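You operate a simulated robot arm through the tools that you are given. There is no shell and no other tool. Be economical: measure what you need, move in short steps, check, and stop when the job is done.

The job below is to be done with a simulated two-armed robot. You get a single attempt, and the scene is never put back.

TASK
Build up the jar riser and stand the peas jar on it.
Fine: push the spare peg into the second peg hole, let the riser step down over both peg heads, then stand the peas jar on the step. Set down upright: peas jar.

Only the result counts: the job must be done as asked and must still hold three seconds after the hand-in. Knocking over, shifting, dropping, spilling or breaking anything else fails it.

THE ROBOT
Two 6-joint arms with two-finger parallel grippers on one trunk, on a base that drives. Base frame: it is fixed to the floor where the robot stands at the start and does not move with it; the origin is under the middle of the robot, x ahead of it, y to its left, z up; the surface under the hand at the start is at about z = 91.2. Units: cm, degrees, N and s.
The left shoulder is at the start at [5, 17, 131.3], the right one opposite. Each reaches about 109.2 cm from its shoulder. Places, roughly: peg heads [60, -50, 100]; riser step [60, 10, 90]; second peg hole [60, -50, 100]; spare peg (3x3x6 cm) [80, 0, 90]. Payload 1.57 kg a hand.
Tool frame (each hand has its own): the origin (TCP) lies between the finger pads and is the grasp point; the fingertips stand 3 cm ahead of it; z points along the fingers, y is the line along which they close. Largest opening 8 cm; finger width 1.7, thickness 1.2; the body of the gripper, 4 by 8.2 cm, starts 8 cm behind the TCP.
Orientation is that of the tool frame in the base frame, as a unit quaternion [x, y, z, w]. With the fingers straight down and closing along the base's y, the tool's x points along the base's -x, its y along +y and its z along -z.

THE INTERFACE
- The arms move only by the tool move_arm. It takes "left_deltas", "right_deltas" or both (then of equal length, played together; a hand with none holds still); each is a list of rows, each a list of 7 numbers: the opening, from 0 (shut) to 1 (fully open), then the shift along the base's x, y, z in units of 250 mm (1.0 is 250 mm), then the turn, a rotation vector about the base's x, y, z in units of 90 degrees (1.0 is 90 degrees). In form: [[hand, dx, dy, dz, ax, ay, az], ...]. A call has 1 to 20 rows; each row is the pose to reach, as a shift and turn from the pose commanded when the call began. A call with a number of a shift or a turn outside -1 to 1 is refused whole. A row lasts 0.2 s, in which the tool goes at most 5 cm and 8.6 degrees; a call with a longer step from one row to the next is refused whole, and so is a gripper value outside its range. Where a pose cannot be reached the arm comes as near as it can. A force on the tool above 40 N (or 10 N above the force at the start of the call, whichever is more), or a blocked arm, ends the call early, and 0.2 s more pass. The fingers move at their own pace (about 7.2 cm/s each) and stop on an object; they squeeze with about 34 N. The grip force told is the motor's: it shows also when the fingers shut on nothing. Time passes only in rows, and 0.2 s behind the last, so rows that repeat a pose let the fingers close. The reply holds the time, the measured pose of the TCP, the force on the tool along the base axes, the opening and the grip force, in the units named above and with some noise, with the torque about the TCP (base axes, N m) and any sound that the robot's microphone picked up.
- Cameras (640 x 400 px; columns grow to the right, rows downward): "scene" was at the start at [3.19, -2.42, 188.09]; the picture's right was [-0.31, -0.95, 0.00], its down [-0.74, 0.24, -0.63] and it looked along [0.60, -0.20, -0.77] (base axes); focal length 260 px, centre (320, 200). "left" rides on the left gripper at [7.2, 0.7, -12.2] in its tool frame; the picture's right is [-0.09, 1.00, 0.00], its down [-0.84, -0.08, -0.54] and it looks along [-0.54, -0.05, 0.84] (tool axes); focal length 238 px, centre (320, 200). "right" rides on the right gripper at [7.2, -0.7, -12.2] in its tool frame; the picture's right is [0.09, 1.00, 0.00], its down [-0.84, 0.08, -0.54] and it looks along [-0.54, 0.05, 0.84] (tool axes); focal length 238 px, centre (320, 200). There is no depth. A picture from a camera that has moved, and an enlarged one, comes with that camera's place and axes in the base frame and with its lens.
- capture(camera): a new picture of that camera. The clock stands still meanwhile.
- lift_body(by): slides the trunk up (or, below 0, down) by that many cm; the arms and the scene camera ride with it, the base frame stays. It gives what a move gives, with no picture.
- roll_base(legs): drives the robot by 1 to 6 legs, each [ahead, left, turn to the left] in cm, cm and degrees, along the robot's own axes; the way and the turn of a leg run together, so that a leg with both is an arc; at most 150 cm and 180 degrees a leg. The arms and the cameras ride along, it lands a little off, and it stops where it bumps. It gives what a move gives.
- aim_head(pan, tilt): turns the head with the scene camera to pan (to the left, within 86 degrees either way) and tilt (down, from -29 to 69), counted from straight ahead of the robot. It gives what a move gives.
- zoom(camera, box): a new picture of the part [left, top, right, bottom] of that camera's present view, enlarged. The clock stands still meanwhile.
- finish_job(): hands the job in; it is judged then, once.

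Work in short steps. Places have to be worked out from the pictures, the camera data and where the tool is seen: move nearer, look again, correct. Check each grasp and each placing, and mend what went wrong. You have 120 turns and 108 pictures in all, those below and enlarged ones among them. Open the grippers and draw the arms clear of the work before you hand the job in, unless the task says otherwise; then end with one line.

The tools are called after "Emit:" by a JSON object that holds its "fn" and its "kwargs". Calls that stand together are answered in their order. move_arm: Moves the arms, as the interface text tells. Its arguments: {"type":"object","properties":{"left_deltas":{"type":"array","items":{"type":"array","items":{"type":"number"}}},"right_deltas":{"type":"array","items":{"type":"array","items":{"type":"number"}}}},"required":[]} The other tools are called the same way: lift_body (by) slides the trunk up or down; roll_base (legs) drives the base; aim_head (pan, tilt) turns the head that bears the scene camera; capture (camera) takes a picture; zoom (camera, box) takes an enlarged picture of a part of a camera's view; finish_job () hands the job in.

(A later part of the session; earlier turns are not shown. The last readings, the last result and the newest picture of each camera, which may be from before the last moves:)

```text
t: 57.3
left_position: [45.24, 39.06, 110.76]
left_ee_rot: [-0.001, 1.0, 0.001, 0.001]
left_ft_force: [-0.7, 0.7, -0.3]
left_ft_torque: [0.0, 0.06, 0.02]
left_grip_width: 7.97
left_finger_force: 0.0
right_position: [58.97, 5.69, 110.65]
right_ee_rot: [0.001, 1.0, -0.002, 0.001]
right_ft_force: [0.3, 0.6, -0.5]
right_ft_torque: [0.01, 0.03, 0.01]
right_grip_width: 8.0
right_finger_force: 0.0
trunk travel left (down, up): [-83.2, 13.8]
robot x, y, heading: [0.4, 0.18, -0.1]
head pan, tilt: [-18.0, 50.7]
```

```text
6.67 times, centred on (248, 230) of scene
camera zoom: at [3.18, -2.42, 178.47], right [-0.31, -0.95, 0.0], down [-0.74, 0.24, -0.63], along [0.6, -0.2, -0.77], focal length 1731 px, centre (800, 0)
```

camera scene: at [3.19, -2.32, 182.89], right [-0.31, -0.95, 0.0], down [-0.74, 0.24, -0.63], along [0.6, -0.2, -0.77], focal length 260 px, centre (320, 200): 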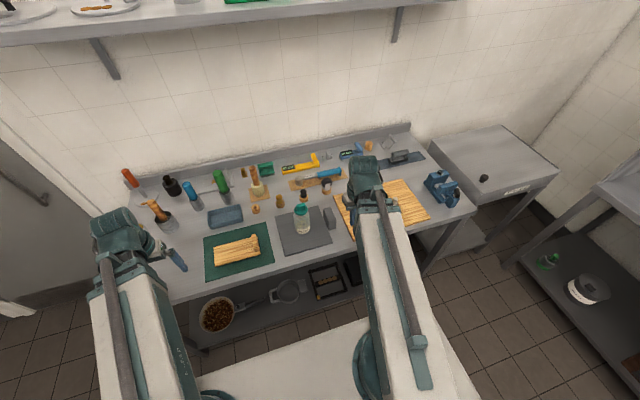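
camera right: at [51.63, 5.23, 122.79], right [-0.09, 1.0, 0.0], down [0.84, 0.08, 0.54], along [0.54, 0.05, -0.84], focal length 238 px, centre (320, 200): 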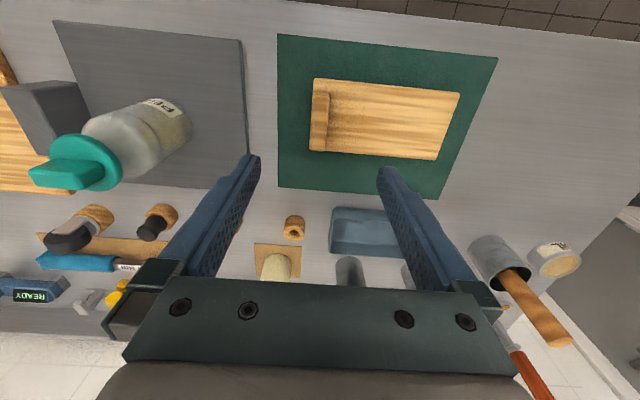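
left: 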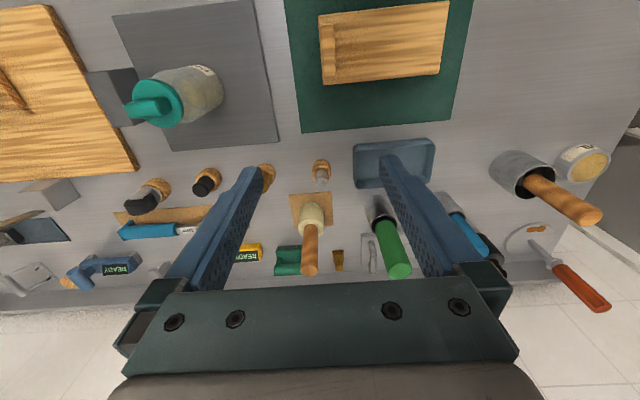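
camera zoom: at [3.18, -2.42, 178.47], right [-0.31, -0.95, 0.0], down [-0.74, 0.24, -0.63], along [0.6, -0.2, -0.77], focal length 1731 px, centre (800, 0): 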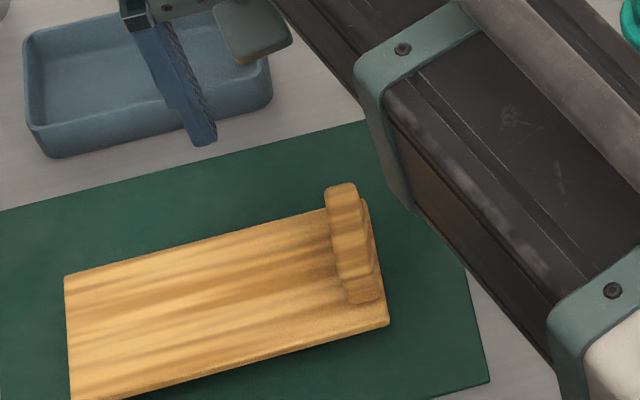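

The rib is centred at about y 5.9. I lower 7 cm for a closer look before grasping.

Emit:
{"fn": "lift_body", "kwargs": {"by": -7}}

Emit:
{"fn": "zoom", "kwargs": {"camera": "right", "box": [220, 40, 540, 240]}}

Emit:
{"fn": "zoom", "kwargs": {"camera": "left", "box": [0, 100, 240, 250]}}

```text
t: 58.4
left_position: [45.17, 38.98, 103.6]
left_ee_rot: [0.0, 1.0, 0.0, 0.0]
left_ft_force: [-0.7, -0.1, -0.1]
left_ft_torque: [0.04, 0.01, -0.01]
left_grip_width: 7.98
left_finger_force: 0.1
right_position: [58.91, 5.82, 103.72]
right_ee_rot: [0.0, 1.0, -0.001, 0.001]
right_ft_force: [0.5, 0.3, -0.3]
right_ft_torque: [-0.03, 0.02, 0.05]
right_grip_width: 8.0
right_finger_force: 0.1
trunk travel left (down, up): [-76.2, 20.8]
robot x, y, heading: [-0.3, -0.1, -0.0]
head pan, tilt: [-18.0, 50.7]
```

```text
2.00 times, centred on (380, 140) of right
camera zoom: at [51.63, 5.23, 115.8], right [-0.09, 1.0, 0.0], down [0.84, 0.08, 0.54], along [0.54, 0.05, -0.84], focal length 477 px, centre (200, 320)
```

zoom: 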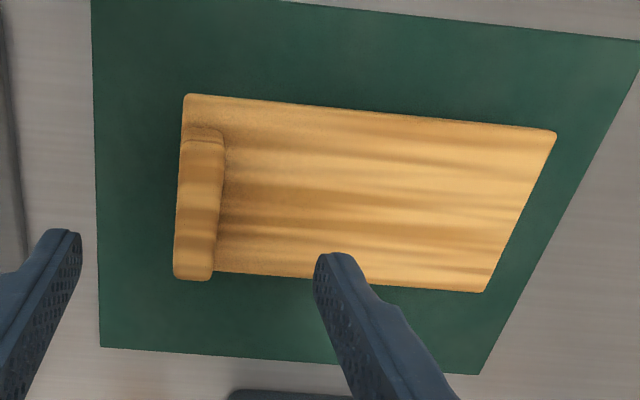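

```text
2.67 times, centred on (120, 175) of left
camera zoom: at [38.09, 39.69, 115.99], right [0.09, 1.0, 0.0], down [0.84, -0.08, 0.54], along [0.54, -0.05, -0.84], focal length 636 px, centre (853, 267)
```

zoom: 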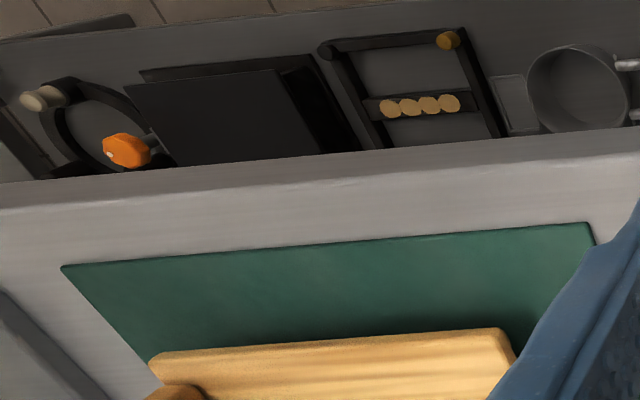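

Board top z≈92.8, spanning x 54.7–63.2, y 4.8–22.0 (centre 58.95, 13.4); rib x 56–62.2, y 4.9–6.65, top 95.9. I align to (59.1, 5.78), lower so tips end 0.4 above the board and grasp the rib.

Emit:
{"fn": "move_arm", "kwargs": {"right_deltas": [[1, 0.011, -0.006, 0, 0, 0, 0], [1, 0.011, -0.006, 0, 0, 0, 0]]}}

Emit:
{"fn": "lift_body", "kwargs": {"by": -7.3}}

Emit:
{"fn": "move_arm", "kwargs": {"right_deltas": [[0.6, 0, 0, 0, 0, 0, 0], [0.3, 0, 0, 0, 0, 0, 0], [0.1, 0, 0, 0, 0, 0, 0], [0, 0, 0, 0, 0, 0, 0], [0, 0, 0, 0, 0, 0, 0]]}}

Emit:
{"fn": "zoom", "kwargs": {"camera": "right", "box": [220, 40, 540, 240]}}

```text
t: 59.0
left_position: [45.28, 39.06, 103.71]
left_ee_rot: [0.001, 1.0, 0.0, 0.001]
left_ft_force: [0.7, -0.9, -0.3]
left_ft_torque: [0.01, 0.02, -0.03]
left_grip_width: 7.99
left_finger_force: 0.1
right_position: [59.27, 5.79, 103.63]
right_ee_rot: [0.0, 1.0, 0.0, 0.001]
right_ft_force: [0.3, 0.4, 0.3]
right_ft_torque: [-0.01, 0.0, -0.01]
right_grip_width: 8.01
right_finger_force: 0.2
trunk travel left (down, up): [-76.2, 20.8]
robot x, y, heading: [0.01, -0.02, -0.1]
head pan, tilt: [-18.0, 50.7]
```

```text
t: 60.1
left_position: [45.24, 39.11, 96.46]
left_ee_rot: [0.0, 1.0, 0.0, 0.0]
left_ft_force: [-0.6, -0.7, 0.0]
left_ft_torque: [0.01, 0.03, -0.01]
left_grip_width: 8.0
left_finger_force: 0.1
right_position: [59.14, 5.79, 96.39]
right_ee_rot: [0.0, 1.0, -0.001, 0.001]
right_ft_force: [3.0, 0.3, 6.5]
right_ft_torque: [0.34, -0.04, -0.13]
right_grip_width: 8.0
right_finger_force: 0.2
trunk travel left (down, up): [-68.9, 28.1]
robot x, y, heading: [-0.27, 0.08, -0.2]
head pan, tilt: [-18.0, 50.7]
```

```text
t: 61.3
left_position: [45.24, 39.12, 96.38]
left_ee_rot: [0.001, 1.0, 0.0, 0.0]
left_ft_force: [0.3, -0.6, 0.5]
left_ft_torque: [0.02, -0.02, 0.01]
left_grip_width: 7.99
left_finger_force: 0.0
right_position: [59.2, 5.82, 96.44]
right_ee_rot: [0.0, 1.0, -0.001, 0.001]
right_ft_force: [-1.1, 2.2, 6.1]
right_ft_torque: [0.28, 0.09, 0.0]
right_grip_width: 1.78
right_finger_force: 33.1
trunk travel left (down, up): [-68.9, 28.1]
robot x, y, heading: [0.09, -0.24, 0.0]
head pan, tilt: [-18.0, 50.7]
```

```text
2.00 times, centred on (380, 140) of right
camera zoom: at [51.85, 5.12, 108.51], right [-0.09, 1.0, 0.0], down [0.84, 0.08, 0.54], along [0.54, 0.05, -0.84], focal length 477 px, centre (200, 320)
```

zoom: 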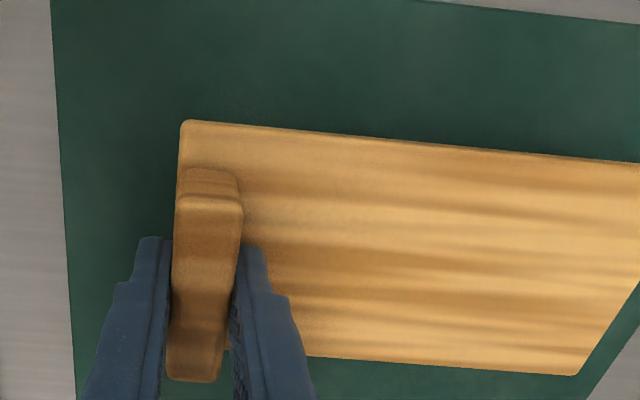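

Rib gripped (1.78 cm wide). I lift 3 cm and check for tilting.

Emit:
{"fn": "lift_body", "kwargs": {"by": 3}}

Emit:
{"fn": "zoom", "kwargs": {"camera": "right", "box": [220, 40, 540, 240]}}

Emit:
{"fn": "capture", "kwargs": {"camera": "left"}}

```text
t: 62.1
left_position: [45.25, 39.14, 99.41]
left_ee_rot: [0.001, 1.0, 0.0, 0.0]
left_ft_force: [-1.2, 0.3, -0.1]
left_ft_torque: [0.06, 0.01, -0.01]
left_grip_width: 8.0
left_finger_force: 0.0
right_position: [59.32, 5.79, 99.38]
right_ee_rot: [0.0, 1.0, 0.0, 0.001]
right_ft_force: [0.5, 0.2, -2.5]
right_ft_torque: [-0.11, 0.01, 0.03]
right_grip_width: 1.77
right_finger_force: 32.6
trunk travel left (down, up): [-71.9, 25.1]
robot x, y, heading: [-0.1, 0.44, 0.0]
head pan, tilt: [-18.0, 50.7]
```

```text
2.00 times, centred on (380, 140) of right
camera zoom: at [51.92, 5.12, 111.48], right [-0.09, 1.0, 0.0], down [0.84, 0.08, 0.54], along [0.54, 0.05, -0.84], focal length 477 px, centre (200, 320)
```

zoom: 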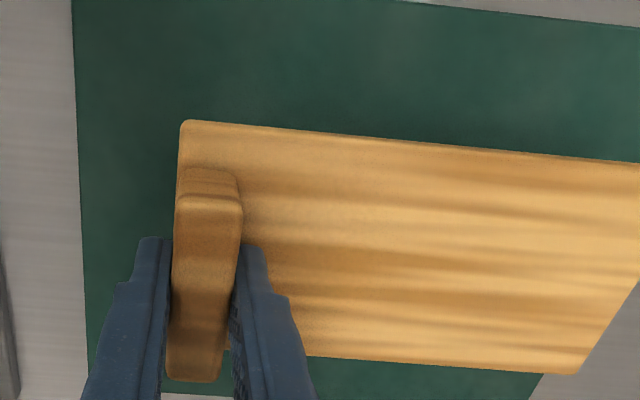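

```text
45 pictures are left
camera left: at [38.13, 39.7, 111.67], right [0.09, 1.0, 0.0], down [0.84, -0.08, 0.54], along [0.54, -0.05, -0.84], focal length 238 px, centre (320, 200)
```

left: 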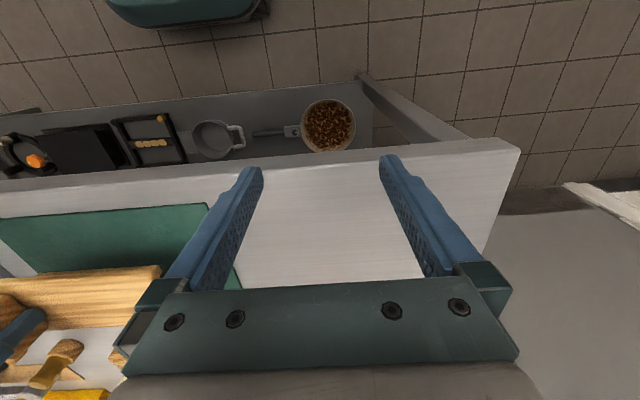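

Held level and light (2.5 N). I want to see the underside sockets: I raise the trunk 22 cm and try pitching the left hand so its camera looks up.

Emit:
{"fn": "lift_body", "kwargs": {"by": 22}}

Emit:
{"fn": "move_arm", "kwargs": {"left_deltas": [[1, 0, 0, -0.08, 0, -0.09, 0], [1, 0, 0, -0.16, 0, -0.18, 0], [1, 0, 0, -0.24, 0, -0.27, 0], [1, 0, 0, -0.32, 0, -0.36, 0], [1, 0, 0, -0.4, 0, -0.45, 0], [1, 0, 0, -0.48, 0, -0.54, 0], [1, 0, 0, -0.56, 0, -0.63, 0], [1, 0, 0, -0.56, 0, -0.72, 0], [1, 0, 0, -0.56, 0, -0.81, 0], [1, 0, 0, -0.56, 0, -0.9, 0]]}}

Emit:
{"fn": "capture", "kwargs": {"camera": "left"}}

```text
t: 64.4
left_position: [45.29, 39.04, 121.39]
left_ee_rot: [0.0, 1.0, 0.0, 0.0]
left_ft_force: [-0.1, -0.3, -0.3]
left_ft_torque: [0.04, 0.01, -0.02]
left_grip_width: 8.02
left_finger_force: 0.1
right_position: [59.23, 5.73, 121.4]
right_ee_rot: [0.0, 1.0, -0.001, 0.001]
right_ft_force: [-0.3, -0.4, -2.9]
right_ft_torque: [-0.15, -0.01, 0.03]
right_grip_width: 1.77
right_finger_force: 32.7
trunk travel left (down, up): [-93.9, 3.1]
robot x, y, heading: [-0.04, -0.11, -0.0]
head pan, tilt: [-18.0, 50.7]
```

```text
t: 66.6
left_position: [52.51, 48.59, 139.92]
left_ee_rot: [0.001, 0.762, -0.001, 0.648]
left_ft_force: [-0.1, -0.6, -0.7]
left_ft_torque: [-0.01, 0.01, -0.01]
left_grip_width: 8.0
left_finger_force: 0.1
left hand out of reach, approached as far as the arm can: row 1, 2, 3, 4, 5, 6, 7, 8, 9, 10
right_position: [59.19, 5.71, 121.36]
right_ee_rot: [0.0, 1.0, -0.001, 0.001]
right_ft_force: [-0.4, -0.8, -1.9]
right_ft_torque: [-0.14, 0.01, 0.0]
right_grip_width: 1.77
right_finger_force: 32.6
trunk travel left (down, up): [-93.9, 3.1]
robot x, y, heading: [-0.07, 0.05, -0.1]
head pan, tilt: [-18.0, 50.7]
```

```text
44 pictures are left
camera left: at [39.45, 49.19, 134.81], right [0.02, 1.0, 0.09], down [-0.4, -0.08, 0.91], along [0.92, -0.05, 0.4], focal length 238 px, centre (320, 200)
```

left: 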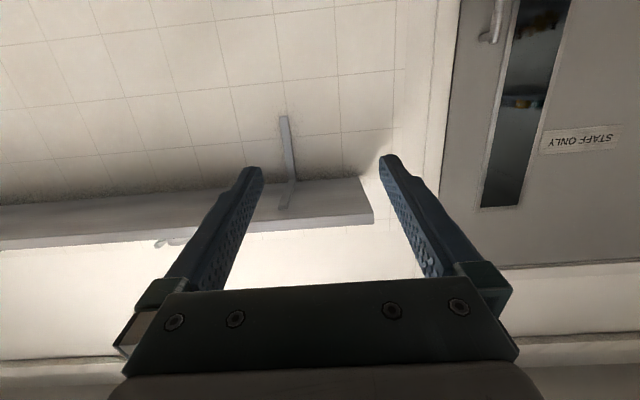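

The wrist stays at a fixed height and only pitches, so that view does not help. Instead I'll roll the held board so its underside faces left, and view it with the left camera turned right; first the right hand moves to y≈−19.

Emit:
{"fn": "move_arm", "kwargs": {"right_deltas": [[0, 0, -0.12, 0, 0, 0, 0], [0, 0, -0.25, 0, 0, 0, 0], [0, 0, -0.38, 0, 0, 0, 0], [0, 0, -0.51, 0, 0, 0, 0], [0, 0, -0.64, 0, 0, 0, 0], [0, 0, -0.77, 0, 0, 0, 0], [0, 0, -0.9, 0, 0, 0, 0], [0, 0, -1.0, 0, 0, 0, 0]]}}

Emit:
{"fn": "move_arm", "kwargs": {"right_deltas": [[0, 0, 0.123, 0.009, 0.09, 0, 0], [0, 0, 0.245, 0.035, 0.18, 0, 0], [0, 0, 0.362, 0.078, 0.27, 0, 0], [0, 0, 0.471, 0.137, 0.36, 0, 0], [0, 0, 0.572, 0.211, 0.45, 0, 0], [0, 0, 0.66, 0.298, 0.54, 0, 0], [0, 0, 0.735, 0.396, 0.63, 0, 0], [0, 0, 0.796, 0.505, 0.72, 0, 0], [0, 0, 0.841, 0.621, 0.81, 0, 0], [0, 0, 0.869, 0.742, 0.9, 0, 0]]}}

Emit:
{"fn": "capture", "kwargs": {"camera": "scene"}}

```text
t: 68.4
left_position: [52.59, 48.41, 139.86]
left_ee_rot: [0.001, 0.762, 0.0, 0.647]
left_ft_force: [-0.3, 0.2, -0.5]
left_ft_torque: [0.0, 0.0, -0.02]
left_grip_width: 7.98
left_finger_force: 0.2
right_position: [59.17, -19.24, 121.33]
right_ee_rot: [0.0, 1.0, -0.001, 0.002]
right_ft_force: [-0.7, 0.8, -2.4]
right_ft_torque: [-0.15, 0.0, 0.0]
right_grip_width: 1.79
right_finger_force: 32.7
trunk travel left (down, up): [-93.9, 3.1]
robot x, y, heading: [-0.21, -0.09, -0.0]
head pan, tilt: [-18.0, 50.7]
```

```text
t: 70.6
left_position: [52.64, 48.5, 139.82]
left_ee_rot: [0.001, 0.763, -0.001, 0.647]
left_ft_force: [0.0, 0.0, -0.2]
left_ft_torque: [-0.02, 0.03, 0.01]
left_grip_width: 7.98
left_finger_force: 0.1
right_position: [59.15, 2.47, 139.95]
right_ee_rot: [0.001, 0.76, 0.649, 0.001]
right_ft_force: [0.4, 0.6, -1.4]
right_ft_torque: [-0.09, 0.03, -0.05]
right_grip_width: 1.76
right_finger_force: 32.5
trunk travel left (down, up): [-93.9, 3.1]
robot x, y, heading: [-0.15, -0.03, 0.0]
head pan, tilt: [-18.0, 50.7]
```

```text
43 pictures are left
camera scene: at [3.21, -2.41, 189.17], right [-0.31, -0.95, 0.0], down [-0.74, 0.24, -0.63], along [0.6, -0.2, -0.77], focal length 260 px, centre (320, 200)
```

scene: 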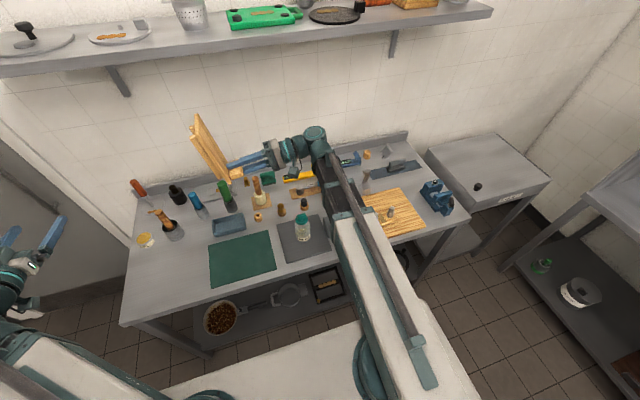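

The board stands on edge with its underside facing left. I yaw the left hand −55° to look at it.

Emit:
{"fn": "move_arm", "kwargs": {"left_deltas": [[1, -0.0084, -0.121, 0, 0, 0, -0.089], [1, -0.0336, -0.239, 0, 0, 0, -0.178], [1, -0.075, -0.353, 0, 0, 0, -0.267], [1, -0.132, -0.46, 0, 0, 0, -0.356], [1, -0.203, -0.558, 0, 0, 0, -0.444], [1, -0.287, -0.645, 0, 0, 0, -0.533], [1, -0.37, -0.711, 0, 0, 0, -0.611], [1, -0.37, -0.711, 0, 0, 0, -0.611]]}}

Emit:
{"fn": "capture", "kwargs": {"camera": "left"}}

```text
t: 72.4
left_position: [43.9, 30.33, 140.03]
left_ee_rot: [0.352, 0.673, -0.301, 0.577]
left_ft_force: [0.3, -0.2, 0.1]
left_ft_torque: [-0.03, 0.0, 0.0]
left_grip_width: 7.99
left_finger_force: 0.0
right_position: [59.2, 2.39, 139.88]
right_ee_rot: [0.001, 0.761, 0.649, 0.001]
right_ft_force: [1.1, 0.1, -2.4]
right_ft_torque: [-0.14, -0.01, 0.04]
right_grip_width: 1.75
right_finger_force: 32.7
trunk travel left (down, up): [-93.9, 3.1]
robot x, y, heading: [-0.02, 0.2, -0.1]
head pan, tilt: [-18.0, 50.7]
```

```text
42 pictures are left
camera left: at [36.87, 41.56, 134.86], right [0.82, 0.56, 0.09], down [-0.3, 0.29, 0.91], along [0.48, -0.78, 0.4], focal length 238 px, centre (320, 200)
```

left: 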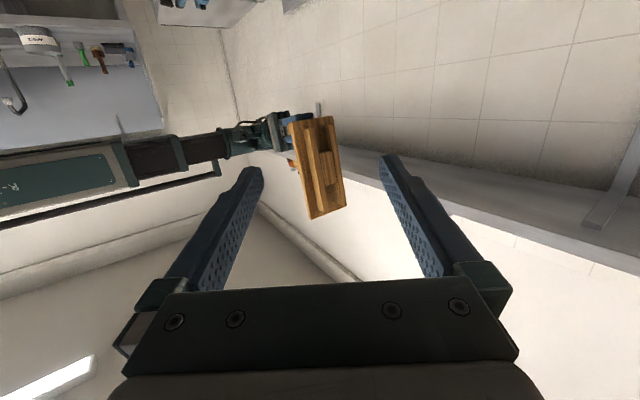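

The underside is visible; I enlarge it.

Emit:
{"fn": "zoom", "kwargs": {"camera": "left", "box": [272, 110, 368, 230]}}

Emit:
{"fn": "zoom", "kwargs": {"camera": "left", "box": [268, 105, 396, 185]}}

```text
3.33 times, centred on (320, 170) of left
camera zoom: at [36.87, 41.56, 134.86], right [0.82, 0.56, 0.09], down [-0.3, 0.29, 0.91], along [0.48, -0.78, 0.4], focal length 794 px, centre (320, 300)
```

zoom: 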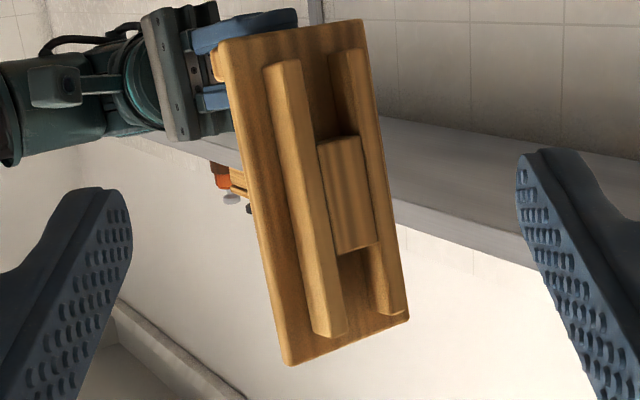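

```text
5.00 times, centred on (332, 145) of left
camera zoom: at [36.87, 41.56, 134.86], right [0.82, 0.56, 0.09], down [-0.3, 0.29, 0.91], along [0.48, -0.78, 0.4], focal length 1192 px, centre (260, 475)
```

zoom: 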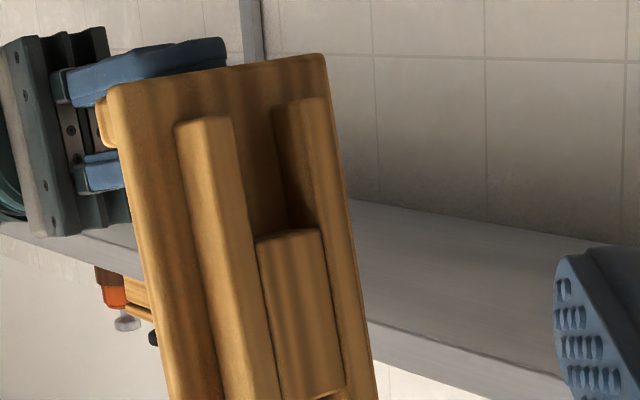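

The underside has two lengthwise rails with a centred block (~6 cm long) between them; the heads go in the channel on either side of the block, so the board centre belongs over the pegs' midpoint, with the rib along the line. I roll the board back level.

Emit:
{"fn": "move_arm", "kwargs": {"right_deltas": [[0, 0, -0.028, -0.121, -0.09, 0, 0], [0, 0, -0.073, -0.237, -0.18, 0, 0], [0, 0, -0.134, -0.346, -0.27, 0, 0], [0, 0, -0.209, -0.444, -0.36, 0, 0], [0, 0, -0.297, -0.531, -0.45, 0, 0], [0, 0, -0.398, -0.605, -0.54, 0, 0], [0, 0, -0.507, -0.664, -0.63, 0, 0], [0, 0, -0.624, -0.707, -0.72, 0, 0], [0, 0, -0.746, -0.733, -0.81, 0, 0], [0, 0, -0.869, -0.742, -0.9, 0, 0], [0, 0, -0.869, -0.742, -0.9, 0, 0]]}}

Emit:
{"fn": "move_arm", "kwargs": {"right_deltas": [[0, -0.1, -0.12, 0, 0, 0, 0], [0, -0.2, -0.25, 0, 0, 0, 0], [0, -0.3, -0.38, 0, 0, 0, 0], [0, -0.35, -0.51, 0, 0, 0, 0], [0, -0.35, -0.64, 0, 0, 0, 0], [0, -0.35, -0.76, 0, 0, 0, 0], [0, -0.35, -0.76, 0, 0, 0, 0]]}}

Emit:
{"fn": "capture", "kwargs": {"camera": "right"}}

```text
t: 74.8
left_position: [43.84, 30.38, 140.0]
left_ee_rot: [0.351, 0.674, -0.3, 0.576]
left_ft_force: [0.5, -0.4, 0.3]
left_ft_torque: [-0.02, 0.01, -0.02]
left_grip_width: 7.97
left_finger_force: 0.1
right_position: [59.33, -19.2, 121.32]
right_ee_rot: [0.0, 1.0, -0.001, 0.002]
right_ft_force: [-0.9, -0.1, -2.2]
right_ft_torque: [-0.16, 0.0, -0.01]
right_grip_width: 1.76
right_finger_force: 32.3
trunk travel left (down, up): [-93.9, 3.1]
robot x, y, heading: [-0.05, -0.09, 0.1]
head pan, tilt: [-18.0, 50.7]
```

```text
t: 76.4
left_position: [43.81, 30.46, 139.93]
left_ee_rot: [0.351, 0.674, -0.301, 0.577]
left_ft_force: [-0.1, 0.4, 0.2]
left_ft_torque: [0.01, -0.01, 0.0]
left_grip_width: 8.02
left_finger_force: 0.1
right_position: [50.4, -38.41, 121.3]
right_ee_rot: [-0.001, 1.0, -0.001, 0.0]
right_ft_force: [0.6, 0.0, -2.8]
right_ft_torque: [-0.18, 0.0, 0.02]
right_grip_width: 1.77
right_finger_force: 32.1
trunk travel left (down, up): [-93.9, 3.1]
robot x, y, heading: [0.18, 0.38, -0.2]
head pan, tilt: [-18.0, 50.7]
```

```text
39 pictures are left
camera right: at [43.11, -38.97, 133.49], right [-0.09, 1.0, 0.0], down [0.84, 0.08, 0.54], along [0.54, 0.05, -0.84], focal length 238 px, centre (320, 200)
```

right: 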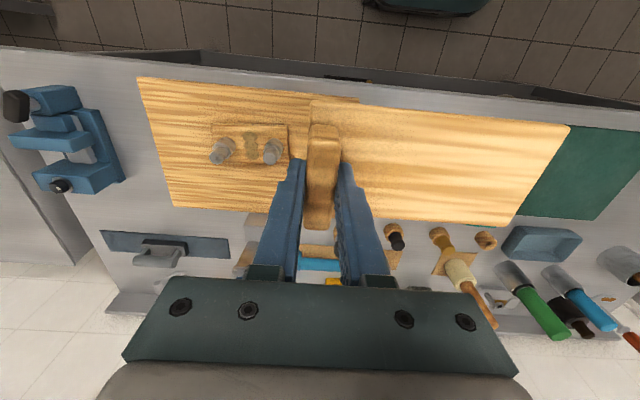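

Emit:
{"fn": "zoom", "kwargs": {"camera": "right", "box": [180, 100, 308, 180]}}

Emit:
{"fn": "move_arm", "kwargs": {"right_deltas": [[0, 0.02, 0.08, 0, 0, 0, 0], [0, 0.02, 0.08, 0, 0, 0, 0]]}}

Emit:
{"fn": "lift_body", "kwargs": {"by": -11}}

Emit:
{"fn": "zoom", "kwargs": {"camera": "right", "box": [140, 120, 300, 220]}}

```text
5.00 times, centred on (244, 140) of right
camera zoom: at [43.11, -38.97, 133.49], right [-0.09, 1.0, 0.0], down [0.84, 0.08, 0.54], along [0.54, 0.05, -0.84], focal length 1192 px, centre (700, 500)
```

zoom: 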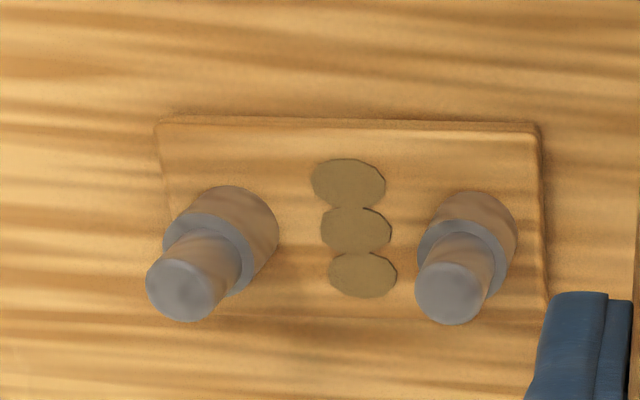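

```text
t: 77.0
left_position: [43.85, 30.38, 140.09]
left_ee_rot: [0.352, 0.673, -0.301, 0.576]
left_ft_force: [0.9, -0.2, 0.4]
left_ft_torque: [0.04, -0.01, 0.02]
left_grip_width: 7.99
left_finger_force: 0.1
right_position: [50.98, -36.38, 121.27]
right_ee_rot: [-0.001, 1.0, -0.001, 0.0]
right_ft_force: [0.9, 0.2, -2.0]
right_ft_torque: [-0.13, 0.0, 0.01]
right_grip_width: 1.77
right_finger_force: 32.6
trunk travel left (down, up): [-93.9, 3.1]
robot x, y, heading: [0.08, 0.14, -0.2]
head pan, tilt: [-18.0, 50.7]
```

```text
t: 78.4
left_position: [43.83, 30.4, 129.02]
left_ee_rot: [0.35, 0.674, -0.3, 0.577]
left_ft_force: [-0.1, 0.2, -0.3]
left_ft_torque: [0.0, -0.01, -0.01]
left_grip_width: 8.01
left_finger_force: 0.0
right_position: [51.03, -36.31, 110.41]
right_ee_rot: [0.0, 1.0, -0.001, 0.001]
right_ft_force: [-0.1, 0.2, -2.7]
right_ft_torque: [-0.12, 0.02, 0.03]
right_grip_width: 1.78
right_finger_force: 32.5
trunk travel left (down, up): [-82.9, 14.1]
robot x, y, heading: [-0.13, 0.19, 0.1]
head pan, tilt: [-18.0, 50.7]
```

```text
4.00 times, centred on (220, 170) of right
camera zoom: at [43.67, -36.94, 122.49], right [-0.09, 1.0, 0.0], down [0.84, 0.08, 0.54], along [0.54, 0.05, -0.84], focal length 953 px, centre (720, 320)
```

zoom: 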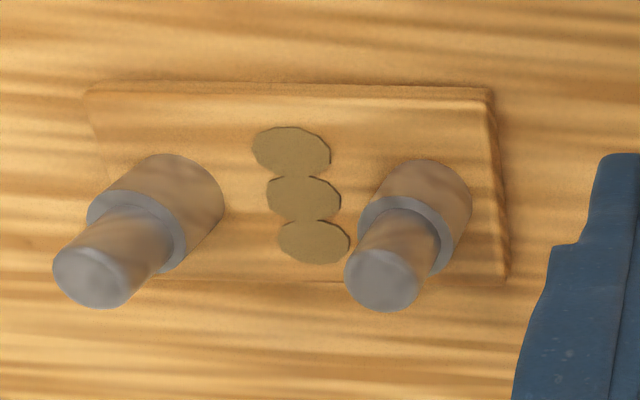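

Both views agree: heads at (59.10, −53.82) and (58.49, −45.45), z 98.7; midpoint (58.8, −49.64), angle 4.2°. With the board centre at TCP+(−0.1, 7.59), I turn the hand +4° and go to TCP (59.43, −57.2), still 6 cm above.

Emit:
{"fn": "move_arm", "kwargs": {"right_deltas": [[0, 0.06, -0.14, 0, 0, 0, 0.01], [0, 0.12, -0.28, 0, 0, 0, 0.02], [0, 0.18, -0.42, 0, 0, 0, 0.03], [0, 0.24, -0.56, 0, 0, 0, 0.04], [0, 0.3, -0.7, 0, 0, 0, 0.045], [0, 0.342, -0.838, 0, 0, 0, 0.045], [0, 0.342, -0.838, 0, 0, 0, 0.045]]}}

Emit:
{"fn": "capture", "kwargs": {"camera": "right"}}

Emit:
{"fn": "capture", "kwargs": {"camera": "scene"}}

```text
t: 80.0
left_position: [43.78, 30.46, 129.03]
left_ee_rot: [0.351, 0.673, -0.301, 0.577]
left_ft_force: [0.8, -0.6, 1.3]
left_ft_torque: [0.01, -0.02, -0.04]
left_grip_width: 8.01
left_finger_force: 0.0
right_position: [59.74, -57.0, 110.34]
right_ee_rot: [-0.034, 0.999, -0.001, 0.001]
right_ft_force: [-0.1, 0.0, -2.1]
right_ft_torque: [-0.09, -0.03, 0.0]
right_grip_width: 1.77
right_finger_force: 32.6
trunk travel left (down, up): [-82.9, 14.1]
robot x, y, heading: [-0.12, -0.01, 0.2]
head pan, tilt: [-18.0, 50.7]
```

```text
36 pictures are left
camera right: at [52.45, -58.13, 122.5], right [-0.16, 0.99, 0.0], down [0.83, 0.14, 0.54], along [0.54, 0.09, -0.84], focal length 238 px, centre (320, 200)
```

right: 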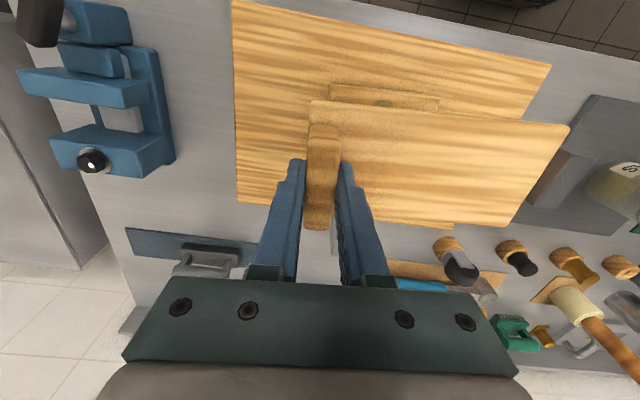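

```text
35 pictures are left
camera scene: at [3.2, -2.4, 178.17], right [-0.31, -0.95, 0.0], down [-0.74, 0.24, -0.63], along [0.6, -0.2, -0.77], focal length 260 px, centre (320, 200)
```

scene: 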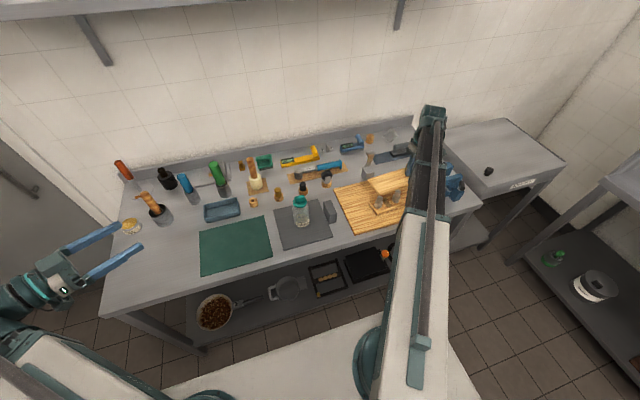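

Camera pose implies TCP (59.58, −56.92); I correct by (−0.15, −0.28), lower 4.5 and look from the scene camera.

Emit:
{"fn": "move_arm", "kwargs": {"right_deltas": [[0, -0.006, -0.011, 0, 0, 0, 0], [0, -0.006, -0.011, 0, 0, 0, 0]]}}

Emit:
{"fn": "lift_body", "kwargs": {"by": -4.8}}

Emit:
{"fn": "zoom", "kwargs": {"camera": "scene", "box": [340, 150, 436, 210]}}

Emit:
{"fn": "zoom", "kwargs": {"camera": "right", "box": [280, 60, 600, 260]}}

```text
t: 80.6
left_position: [43.88, 30.41, 128.97]
left_ee_rot: [0.35, 0.674, -0.3, 0.577]
left_ft_force: [0.0, 0.2, 0.1]
left_ft_torque: [0.0, 0.01, 0.02]
left_grip_width: 8.06
left_finger_force: 0.0
right_position: [59.47, -57.33, 110.38]
right_ee_rot: [-0.034, 0.999, -0.001, 0.001]
right_ft_force: [-0.2, -1.0, -1.4]
right_ft_torque: [-0.13, -0.02, 0.02]
right_grip_width: 1.77
right_finger_force: 32.9
trunk travel left (down, up): [-82.9, 14.1]
robot x, y, heading: [0.02, -0.32, -0.1]
head pan, tilt: [-18.0, 50.7]
```

```text
t: 81.5
left_position: [43.79, 30.5, 124.26]
left_ee_rot: [0.351, 0.674, -0.3, 0.577]
left_ft_force: [-0.7, -0.2, 0.5]
left_ft_torque: [0.0, -0.01, 0.01]
left_grip_width: 7.98
left_finger_force: 0.1
right_position: [59.36, -57.43, 105.65]
right_ee_rot: [-0.034, 0.999, -0.001, 0.001]
right_ft_force: [0.7, 0.3, -2.6]
right_ft_torque: [-0.14, -0.04, 0.0]
right_grip_width: 1.78
right_finger_force: 32.7
trunk travel left (down, up): [-78.1, 18.9]
robot x, y, heading: [0.06, 0.04, -0.1]
head pan, tilt: [-18.0, 50.7]
```

```text
6.67 times, centred on (388, 180) of scene
camera zoom: at [3.19, -2.44, 173.37], right [-0.31, -0.95, 0.0], down [-0.74, 0.24, -0.63], along [0.6, -0.2, -0.77], focal length 1731 px, centre (-133, 333)
```

zoom: 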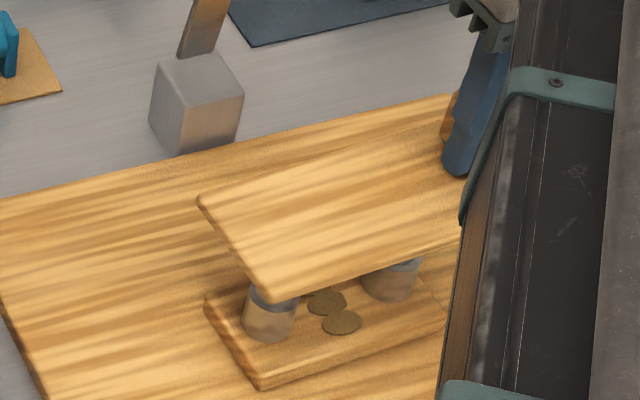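

```text
2.00 times, centred on (440, 160) of right
camera zoom: at [52.23, -58.53, 117.68], right [-0.16, 0.99, 0.0], down [0.83, 0.14, 0.54], along [0.54, 0.09, -0.84], focal length 477 px, centre (80, 280)
```

zoom: 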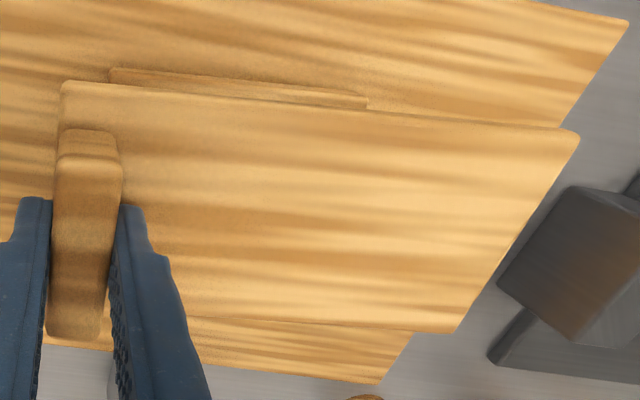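

Board centre checks out at ≈(58.8, −49.65), angle 4°, so no shift is needed. I lower towards the heads in small steps, watching the force.

Emit:
{"fn": "lift_body", "kwargs": {"by": -1.5}}

Emit:
{"fn": "lift_body", "kwargs": {"by": -0.5}}

Emit:
{"fn": "lift_body", "kwargs": {"by": -0.3}}

Emit:
{"fn": "zoom", "kwargs": {"camera": "scene", "box": [340, 140, 436, 200]}}

```text
t: 82.0
left_position: [43.73, 30.43, 123.25]
left_ee_rot: [0.351, 0.674, -0.3, 0.577]
left_ft_force: [0.3, -0.2, 0.1]
left_ft_torque: [0.01, 0.02, 0.01]
left_grip_width: 7.99
left_finger_force: 0.0
right_position: [59.58, -57.21, 104.78]
right_ee_rot: [-0.034, 0.999, -0.001, 0.004]
right_ft_force: [1.1, -1.1, 26.3]
right_ft_torque: [0.82, -0.39, -0.04]
right_grip_width: 1.77
right_finger_force: 32.7
trunk travel left (down, up): [-77.1, 19.9]
robot x, y, heading: [-0.11, -0.12, 0.1]
head pan, tilt: [-18.0, 50.7]
stopped: the force on the tool passed its limit at 62 N (the readings are from after the stop); the commanded pose is now the measured one
```

```text
t: 82.3
left_position: [43.71, 30.6, 123.12]
left_ee_rot: [0.351, 0.674, -0.3, 0.577]
left_ft_force: [0.3, 0.2, 0.2]
left_ft_torque: [-0.01, 0.02, 0.02]
left_grip_width: 7.99
left_finger_force: 0.0
right_position: [59.54, -57.45, 104.67]
right_ee_rot: [-0.034, 0.999, 0.001, 0.005]
right_ft_force: [1.4, -2.3, 34.8]
right_ft_torque: [0.74, -0.6, -0.17]
right_grip_width: 1.77
right_finger_force: 32.7
trunk travel left (down, up): [-77.0, 20.0]
robot x, y, heading: [0.19, -0.31, 0.1]
head pan, tilt: [-18.0, 50.7]
stopped: the force on the tool passed its limit at 49 N (the readings are from after the stop); the commanded pose is now the measured one
```

```text
t: 82.7
left_position: [43.75, 30.66, 123.12]
left_ee_rot: [0.351, 0.673, -0.301, 0.577]
left_ft_force: [0.0, 0.6, 1.0]
left_ft_torque: [-0.01, 0.0, -0.03]
left_grip_width: 8.04
left_finger_force: 0.1
right_position: [59.69, -57.43, 104.68]
right_ee_rot: [-0.034, 0.999, 0.0, 0.006]
right_ft_force: [3.0, 0.4, 33.8]
right_ft_torque: [1.63, -0.58, -0.05]
right_grip_width: 1.77
right_finger_force: 32.2
trunk travel left (down, up): [-77.0, 20.0]
robot x, y, heading: [-0.1, -0.26, 0.1]
head pan, tilt: [-18.0, 50.7]
stopped: the force on the tool passed its limit at 51 N (the readings are from after the stop); the commanded pose is now the measured one
```

```text
6.67 times, centred on (388, 170) of scene
camera zoom: at [2.96, -2.19, 172.26], right [-0.31, -0.95, 0.0], down [-0.74, 0.24, -0.63], along [0.6, -0.2, -0.77], focal length 1731 px, centre (-133, 400)
```

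zoom: 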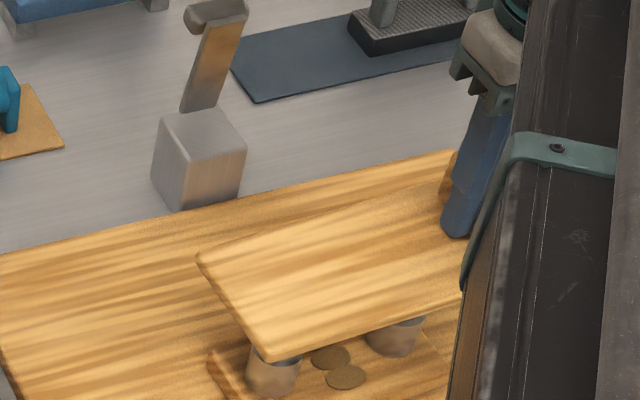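

The board's rails protrude ~2 cm (bottom ≈ TCP−6), and contact is on the spare peg's head on its +x side judging from the torques. I raise 0.8, shift +0.3 in x and retry gently.

Emit:
{"fn": "lift_body", "kwargs": {"by": 1.0}}

Emit:
{"fn": "move_arm", "kwargs": {"right_deltas": [[0, 0.012, 0.002, 0, 0, 0, 0], [0, 0.012, 0.002, 0, 0, 0, 0]]}}

Emit:
{"fn": "zoom", "kwargs": {"camera": "right", "box": [280, 60, 600, 260]}}

```text
t: 83.2
left_position: [44.03, 30.48, 124.05]
left_ee_rot: [0.351, 0.674, -0.3, 0.577]
left_ft_force: [1.0, -0.1, 0.5]
left_ft_torque: [0.01, -0.01, 0.04]
left_grip_width: 8.03
left_finger_force: 0.1
right_position: [59.77, -57.59, 105.4]
right_ee_rot: [-0.034, 0.999, -0.001, 0.005]
right_ft_force: [-0.2, -0.4, -2.6]
right_ft_torque: [-0.1, 0.0, -0.03]
right_grip_width: 1.77
right_finger_force: 32.3
trunk travel left (down, up): [-78.0, 19.0]
robot x, y, heading: [-0.1, 0.3, -0.2]
head pan, tilt: [-18.0, 50.7]
```

```text
t: 83.8
left_position: [43.87, 30.48, 123.96]
left_ee_rot: [0.351, 0.674, -0.3, 0.577]
left_ft_force: [-0.1, -1.0, 0.0]
left_ft_torque: [-0.01, 0.0, 0.01]
left_grip_width: 8.01
left_finger_force: 0.0
right_position: [60.04, -57.49, 105.45]
right_ee_rot: [-0.035, 0.999, 0.0, 0.005]
right_ft_force: [0.2, 0.0, -2.0]
right_ft_torque: [-0.12, 0.03, 0.01]
right_grip_width: 1.78
right_finger_force: 32.1
trunk travel left (down, up): [-78.0, 19.0]
robot x, y, heading: [-0.27, -0.22, 0.1]
head pan, tilt: [-18.0, 50.7]
```

```text
2.00 times, centred on (440, 160) of right
camera zoom: at [52.69, -58.63, 117.47], right [-0.16, 0.99, 0.0], down [0.82, 0.13, 0.55], along [0.54, 0.09, -0.84], focal length 477 px, centre (80, 280)
```

zoom: 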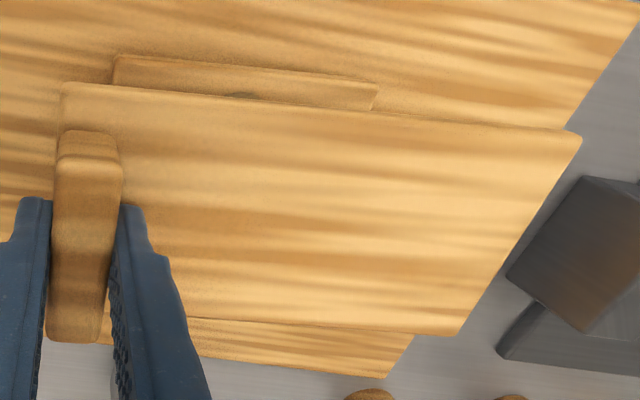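

The stops changed the commanded pose slightly (0.6° pitch and a few mm). I undo the tilt and set the position to TCP ≈(59.66, −57.25).

Emit:
{"fn": "move_arm", "kwargs": {"right_deltas": [[0, -0.012, 0.008, 0, 0, 0.0064, 0], [0, -0.012, 0.008, 0, 0, 0.0064, 0], [0, -0.012, 0.008, 0, 0, 0.0064, 0]]}}

Emit:
{"fn": "zoom", "kwargs": {"camera": "right", "box": [280, 60, 600, 260]}}

```text
t: 84.6
left_position: [43.88, 30.51, 124.06]
left_ee_rot: [0.352, 0.674, -0.301, 0.576]
left_ft_force: [0.3, 0.2, -0.6]
left_ft_torque: [0.04, -0.02, 0.0]
left_grip_width: 8.04
left_finger_force: 0.0
right_position: [59.73, -57.21, 105.46]
right_ee_rot: [-0.034, 0.999, 0.0, 0.0]
right_ft_force: [-0.3, -0.6, -1.9]
right_ft_torque: [-0.15, -0.03, 0.03]
right_grip_width: 1.77
right_finger_force: 32.8
trunk travel left (down, up): [-78.0, 19.0]
robot x, y, heading: [-0.01, -0.04, -0.1]
head pan, tilt: [-18.0, 50.7]
```

```text
2.00 times, centred on (440, 160) of right
camera zoom: at [52.58, -58.41, 117.54], right [-0.16, 0.99, 0.0], down [0.83, 0.13, 0.54], along [0.53, 0.09, -0.84], focal length 477 px, centre (80, 280)
```

zoom: 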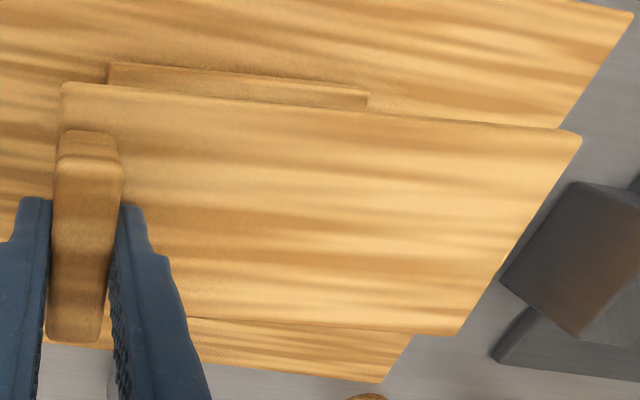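

Pose is right. I lower 0.6 and read the forces.

Emit:
{"fn": "lift_body", "kwargs": {"by": -0.6}}

```text
t: 85.2
left_position: [43.86, 30.33, 123.5]
left_ee_rot: [0.351, 0.674, -0.3, 0.577]
left_ft_force: [0.3, 0.5, -0.2]
left_ft_torque: [0.03, 0.0, -0.02]
left_grip_width: 7.97
left_finger_force: 0.1
right_position: [59.7, -57.25, 104.88]
right_ee_rot: [-0.033, 0.999, -0.001, 0.0]
right_ft_force: [-0.7, -0.1, -2.0]
right_ft_torque: [-0.15, -0.01, 0.01]
right_grip_width: 1.78
right_finger_force: 32.2
trunk travel left (down, up): [-77.4, 19.6]
robot x, y, heading: [0.12, -0.17, -0.0]
head pan, tilt: [-18.0, 50.7]
```

No contact yet; 0.3 more.

Emit:
{"fn": "lift_body", "kwargs": {"by": -0.3}}

```text
t: 85.7
left_position: [43.83, 30.4, 123.16]
left_ee_rot: [0.351, 0.674, -0.3, 0.577]
left_ft_force: [0.2, 0.5, 0.1]
left_ft_torque: [0.0, 0.03, 0.0]
left_grip_width: 8.0
left_finger_force: 0.1
right_position: [59.7, -57.36, 104.64]
right_ee_rot: [-0.034, 0.999, -0.001, -0.001]
right_ft_force: [0.2, -0.3, -2.9]
right_ft_torque: [-0.12, -0.02, -0.02]
right_grip_width: 1.78
right_finger_force: 32.4
trunk travel left (down, up): [-77.1, 19.9]
robot x, y, heading: [-0.23, 0.05, -0.2]
head pan, tilt: [-18.0, 50.7]
```

Already past the earlier contact level without force. Continuing.

Emit:
{"fn": "lift_body", "kwargs": {"by": -0.3}}

```text
t: 86.2
left_position: [43.83, 30.28, 122.75]
left_ee_rot: [0.351, 0.674, -0.3, 0.577]
left_ft_force: [0.8, 0.8, -0.1]
left_ft_torque: [0.05, -0.01, 0.0]
left_grip_width: 7.98
left_finger_force: 0.0
right_position: [59.76, -57.32, 104.17]
right_ee_rot: [-0.034, 0.999, -0.001, -0.001]
right_ft_force: [0.1, 0.7, -0.9]
right_ft_torque: [-0.13, -0.07, -0.03]
right_grip_width: 1.77
right_finger_force: 32.7
trunk travel left (down, up): [-76.8, 20.2]
robot x, y, heading: [-0.19, 0.04, 0.0]
head pan, tilt: [-18.0, 50.7]
```

Emit:
{"fn": "lift_body", "kwargs": {"by": -0.4}}

```text
t: 86.8
left_position: [44.0, 30.3, 122.37]
left_ee_rot: [0.351, 0.674, -0.3, 0.576]
left_ft_force: [0.6, -1.2, -0.1]
left_ft_torque: [0.03, 0.02, -0.01]
left_grip_width: 8.0
left_finger_force: 0.0
right_position: [59.79, -57.23, 103.82]
right_ee_rot: [-0.034, 0.999, -0.001, 0.0]
right_ft_force: [0.1, 0.2, -2.4]
right_ft_torque: [-0.13, -0.03, 0.02]
right_grip_width: 1.76
right_finger_force: 32.7
trunk travel left (down, up): [-76.4, 20.6]
robot x, y, heading: [-0.04, -0.1, -0.3]
head pan, tilt: [-18.0, 50.7]
```

The heads are in the channels (0.9 cm below the earlier contact). Continuing down to the seat.

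Emit:
{"fn": "lift_body", "kwargs": {"by": -0.5}}

```text
t: 87.3
left_position: [43.77, 30.25, 121.88]
left_ee_rot: [0.352, 0.674, -0.301, 0.576]
left_ft_force: [0.3, -1.2, -0.2]
left_ft_torque: [0.02, 0.02, -0.05]
left_grip_width: 7.99
left_finger_force: 0.0
right_position: [59.85, -57.3, 103.24]
right_ee_rot: [-0.034, 0.999, -0.001, -0.001]
right_ft_force: [0.1, -0.4, -1.9]
right_ft_torque: [-0.13, -0.05, 0.0]
right_grip_width: 1.78
right_finger_force: 32.7
trunk travel left (down, up): [-75.9, 21.1]
robot x, y, heading: [-0.03, 0.17, -0.2]
head pan, tilt: [-18.0, 50.7]
```

Emit:
{"fn": "lift_body", "kwargs": {"by": -0.3}}

```text
t: 87.8
left_position: [43.77, 30.34, 121.58]
left_ee_rot: [0.351, 0.673, -0.301, 0.577]
left_ft_force: [-0.1, 1.4, 0.7]
left_ft_torque: [0.01, 0.0, 0.01]
left_grip_width: 7.99
left_finger_force: 0.0
right_position: [59.73, -57.41, 102.94]
right_ee_rot: [-0.034, 0.999, -0.001, 0.0]
right_ft_force: [-0.6, -0.9, -2.5]
right_ft_torque: [-0.13, 0.02, -0.02]
right_grip_width: 1.77
right_finger_force: 32.4
trunk travel left (down, up): [-75.6, 21.4]
robot x, y, heading: [-0.09, -0.05, -0.1]
head pan, tilt: [-18.0, 50.7]
```

Emit:
{"fn": "lift_body", "kwargs": {"by": -0.2}}

Emit:
{"fn": "zoom", "kwargs": {"camera": "scene", "box": [340, 130, 436, 190]}}

```text
t: 88.3
left_position: [43.89, 30.35, 121.47]
left_ee_rot: [0.351, 0.674, -0.3, 0.576]
left_ft_force: [0.2, 0.3, 0.5]
left_ft_torque: [-0.02, 0.0, -0.03]
left_grip_width: 8.01
left_finger_force: 0.1
right_position: [59.84, -57.36, 102.83]
right_ee_rot: [-0.034, 0.999, 0.0, -0.001]
right_ft_force: [0.1, -0.4, -0.7]
right_ft_torque: [0.05, -0.03, 0.0]
right_grip_width: 1.76
right_finger_force: 32.2
trunk travel left (down, up): [-75.4, 21.6]
robot x, y, heading: [-0.07, 0.14, -0.0]
head pan, tilt: [-18.0, 50.7]
```

```text
6.67 times, centred on (388, 160) of scene
camera zoom: at [3.23, -2.46, 170.62], right [-0.31, -0.95, 0.0], down [-0.74, 0.24, -0.63], along [0.6, -0.2, -0.77], focal length 1731 px, centre (-133, 467)
```

zoom: 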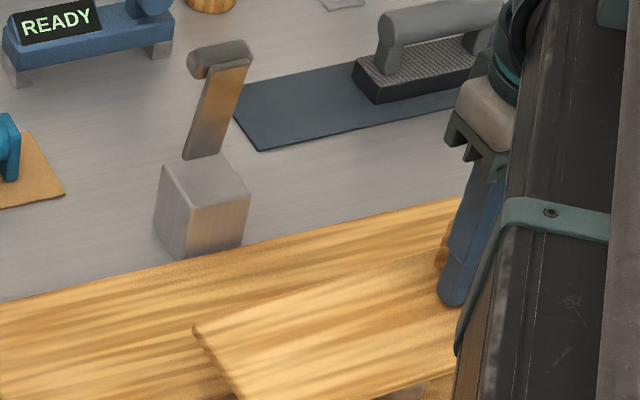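

First touch of the seat (load coming off). 0.2 more to be firmly seated.

Emit:
{"fn": "lift_body", "kwargs": {"by": -0.2}}

```text
t: 88.8
left_position: [43.85, 30.31, 121.3]
left_ee_rot: [0.35, 0.674, -0.299, 0.577]
left_ft_force: [0.6, 0.6, 0.0]
left_ft_torque: [-0.02, -0.01, 0.02]
left_grip_width: 8.01
left_finger_force: 0.1
right_position: [59.91, -57.21, 102.61]
right_ee_rot: [-0.034, 0.999, -0.001, 0.0]
right_ft_force: [4.2, -5.7, 23.7]
right_ft_torque: [0.86, -0.08, -0.16]
right_grip_width: 1.76
right_finger_force: 32.1
trunk travel left (down, up): [-75.2, 21.8]
robot x, y, heading: [-0.02, -0.13, 0.0]
head pan, tilt: [-18.0, 50.7]
```

Seated (23.7 N). I ease by 0.15 and open the gripper.

Emit:
{"fn": "lift_body", "kwargs": {"by": 0.15}}

Emit:
{"fn": "move_arm", "kwargs": {"right_deltas": [[0.3, 0, 0, 0, 0, 0, 0], [0.4, 0, 0, 0, 0, 0, 0], [0.5, 0, 0, 0, 0, 0, 0], [0.5, 0, 0, 0, 0, 0, 0]]}}

Emit:
{"fn": "lift_body", "kwargs": {"by": 10}}

Emit:
{"fn": "capture", "kwargs": {"camera": "right"}}

Emit:
{"fn": "zoom", "kwargs": {"camera": "scene", "box": [340, 150, 436, 210]}}

```text
t: 89.4
left_position: [43.81, 30.22, 121.29]
left_ee_rot: [0.352, 0.674, -0.301, 0.576]
left_ft_force: [-0.2, 0.1, 0.2]
left_ft_torque: [0.03, 0.03, -0.01]
left_grip_width: 8.01
left_finger_force: 0.2
right_position: [59.77, -57.33, 102.71]
right_ee_rot: [-0.034, 0.999, -0.001, -0.001]
right_ft_force: [1.6, -3.0, 7.4]
right_ft_torque: [0.14, 0.01, -0.05]
right_grip_width: 1.76
right_finger_force: 32.6
trunk travel left (down, up): [-75.3, 21.7]
robot x, y, heading: [0.21, 0.22, -0.1]
head pan, tilt: [-18.0, 50.7]
```

```text
t: 90.4
left_position: [43.83, 30.42, 121.47]
left_ee_rot: [0.351, 0.674, -0.3, 0.577]
left_ft_force: [-0.3, -0.5, 0.2]
left_ft_torque: [-0.01, 0.0, -0.02]
left_grip_width: 7.99
left_finger_force: 0.0
right_position: [59.78, -57.36, 102.83]
right_ee_rot: [-0.033, 0.999, -0.001, -0.001]
right_ft_force: [-0.8, -4.6, 5.3]
right_ft_torque: [0.02, 0.0, 0.0]
right_grip_width: 3.58
right_finger_force: 0.1
trunk travel left (down, up): [-75.3, 21.7]
robot x, y, heading: [0.17, 0.29, -0.1]
head pan, tilt: [-18.0, 50.7]
```

```text
t: 91.7
left_position: [43.79, 30.38, 131.34]
left_ee_rot: [0.352, 0.673, -0.301, 0.576]
left_ft_force: [0.6, 0.4, 0.1]
left_ft_torque: [-0.03, -0.01, -0.01]
left_grip_width: 8.01
left_finger_force: 0.0
right_position: [59.78, -57.37, 112.71]
right_ee_rot: [-0.034, 0.999, -0.001, -0.001]
right_ft_force: [0.0, 0.4, -0.2]
right_ft_torque: [-0.03, -0.02, -0.01]
right_grip_width: 4.03
right_finger_force: 0.2
trunk travel left (down, up): [-85.3, 11.7]
robot x, y, heading: [0.11, -0.09, -0.1]
head pan, tilt: [-18.0, 50.7]
```

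```text
28 pictures are left
camera right: at [52.58, -58.41, 124.89], right [-0.16, 0.99, 0.0], down [0.83, 0.13, 0.54], along [0.53, 0.09, -0.84], focal length 238 px, centre (320, 200)
```

right: 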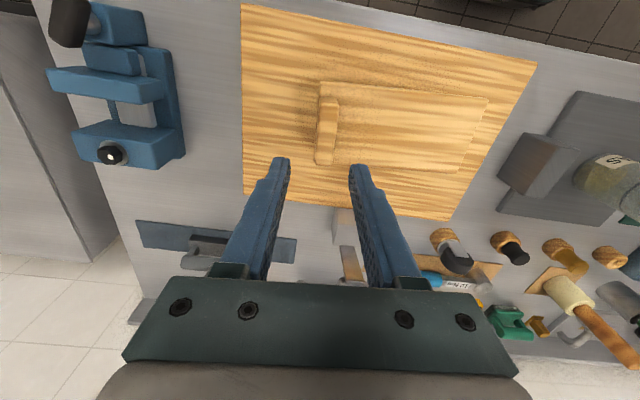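

```text
6.67 times, centred on (388, 180) of scene
camera zoom: at [3.24, -2.45, 180.56], right [-0.31, -0.95, 0.0], down [-0.74, 0.24, -0.63], along [0.6, -0.2, -0.77], focal length 1731 px, centre (-133, 333)
```

zoom: 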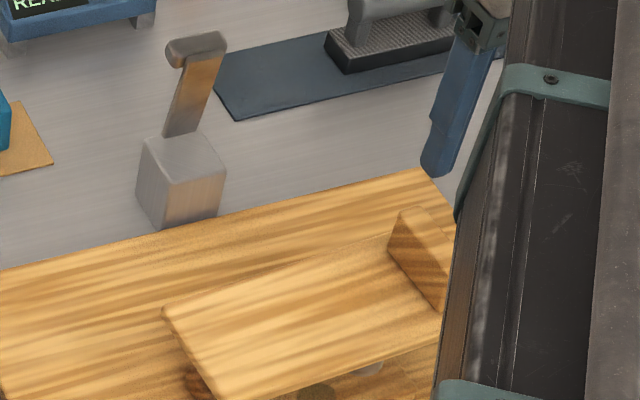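

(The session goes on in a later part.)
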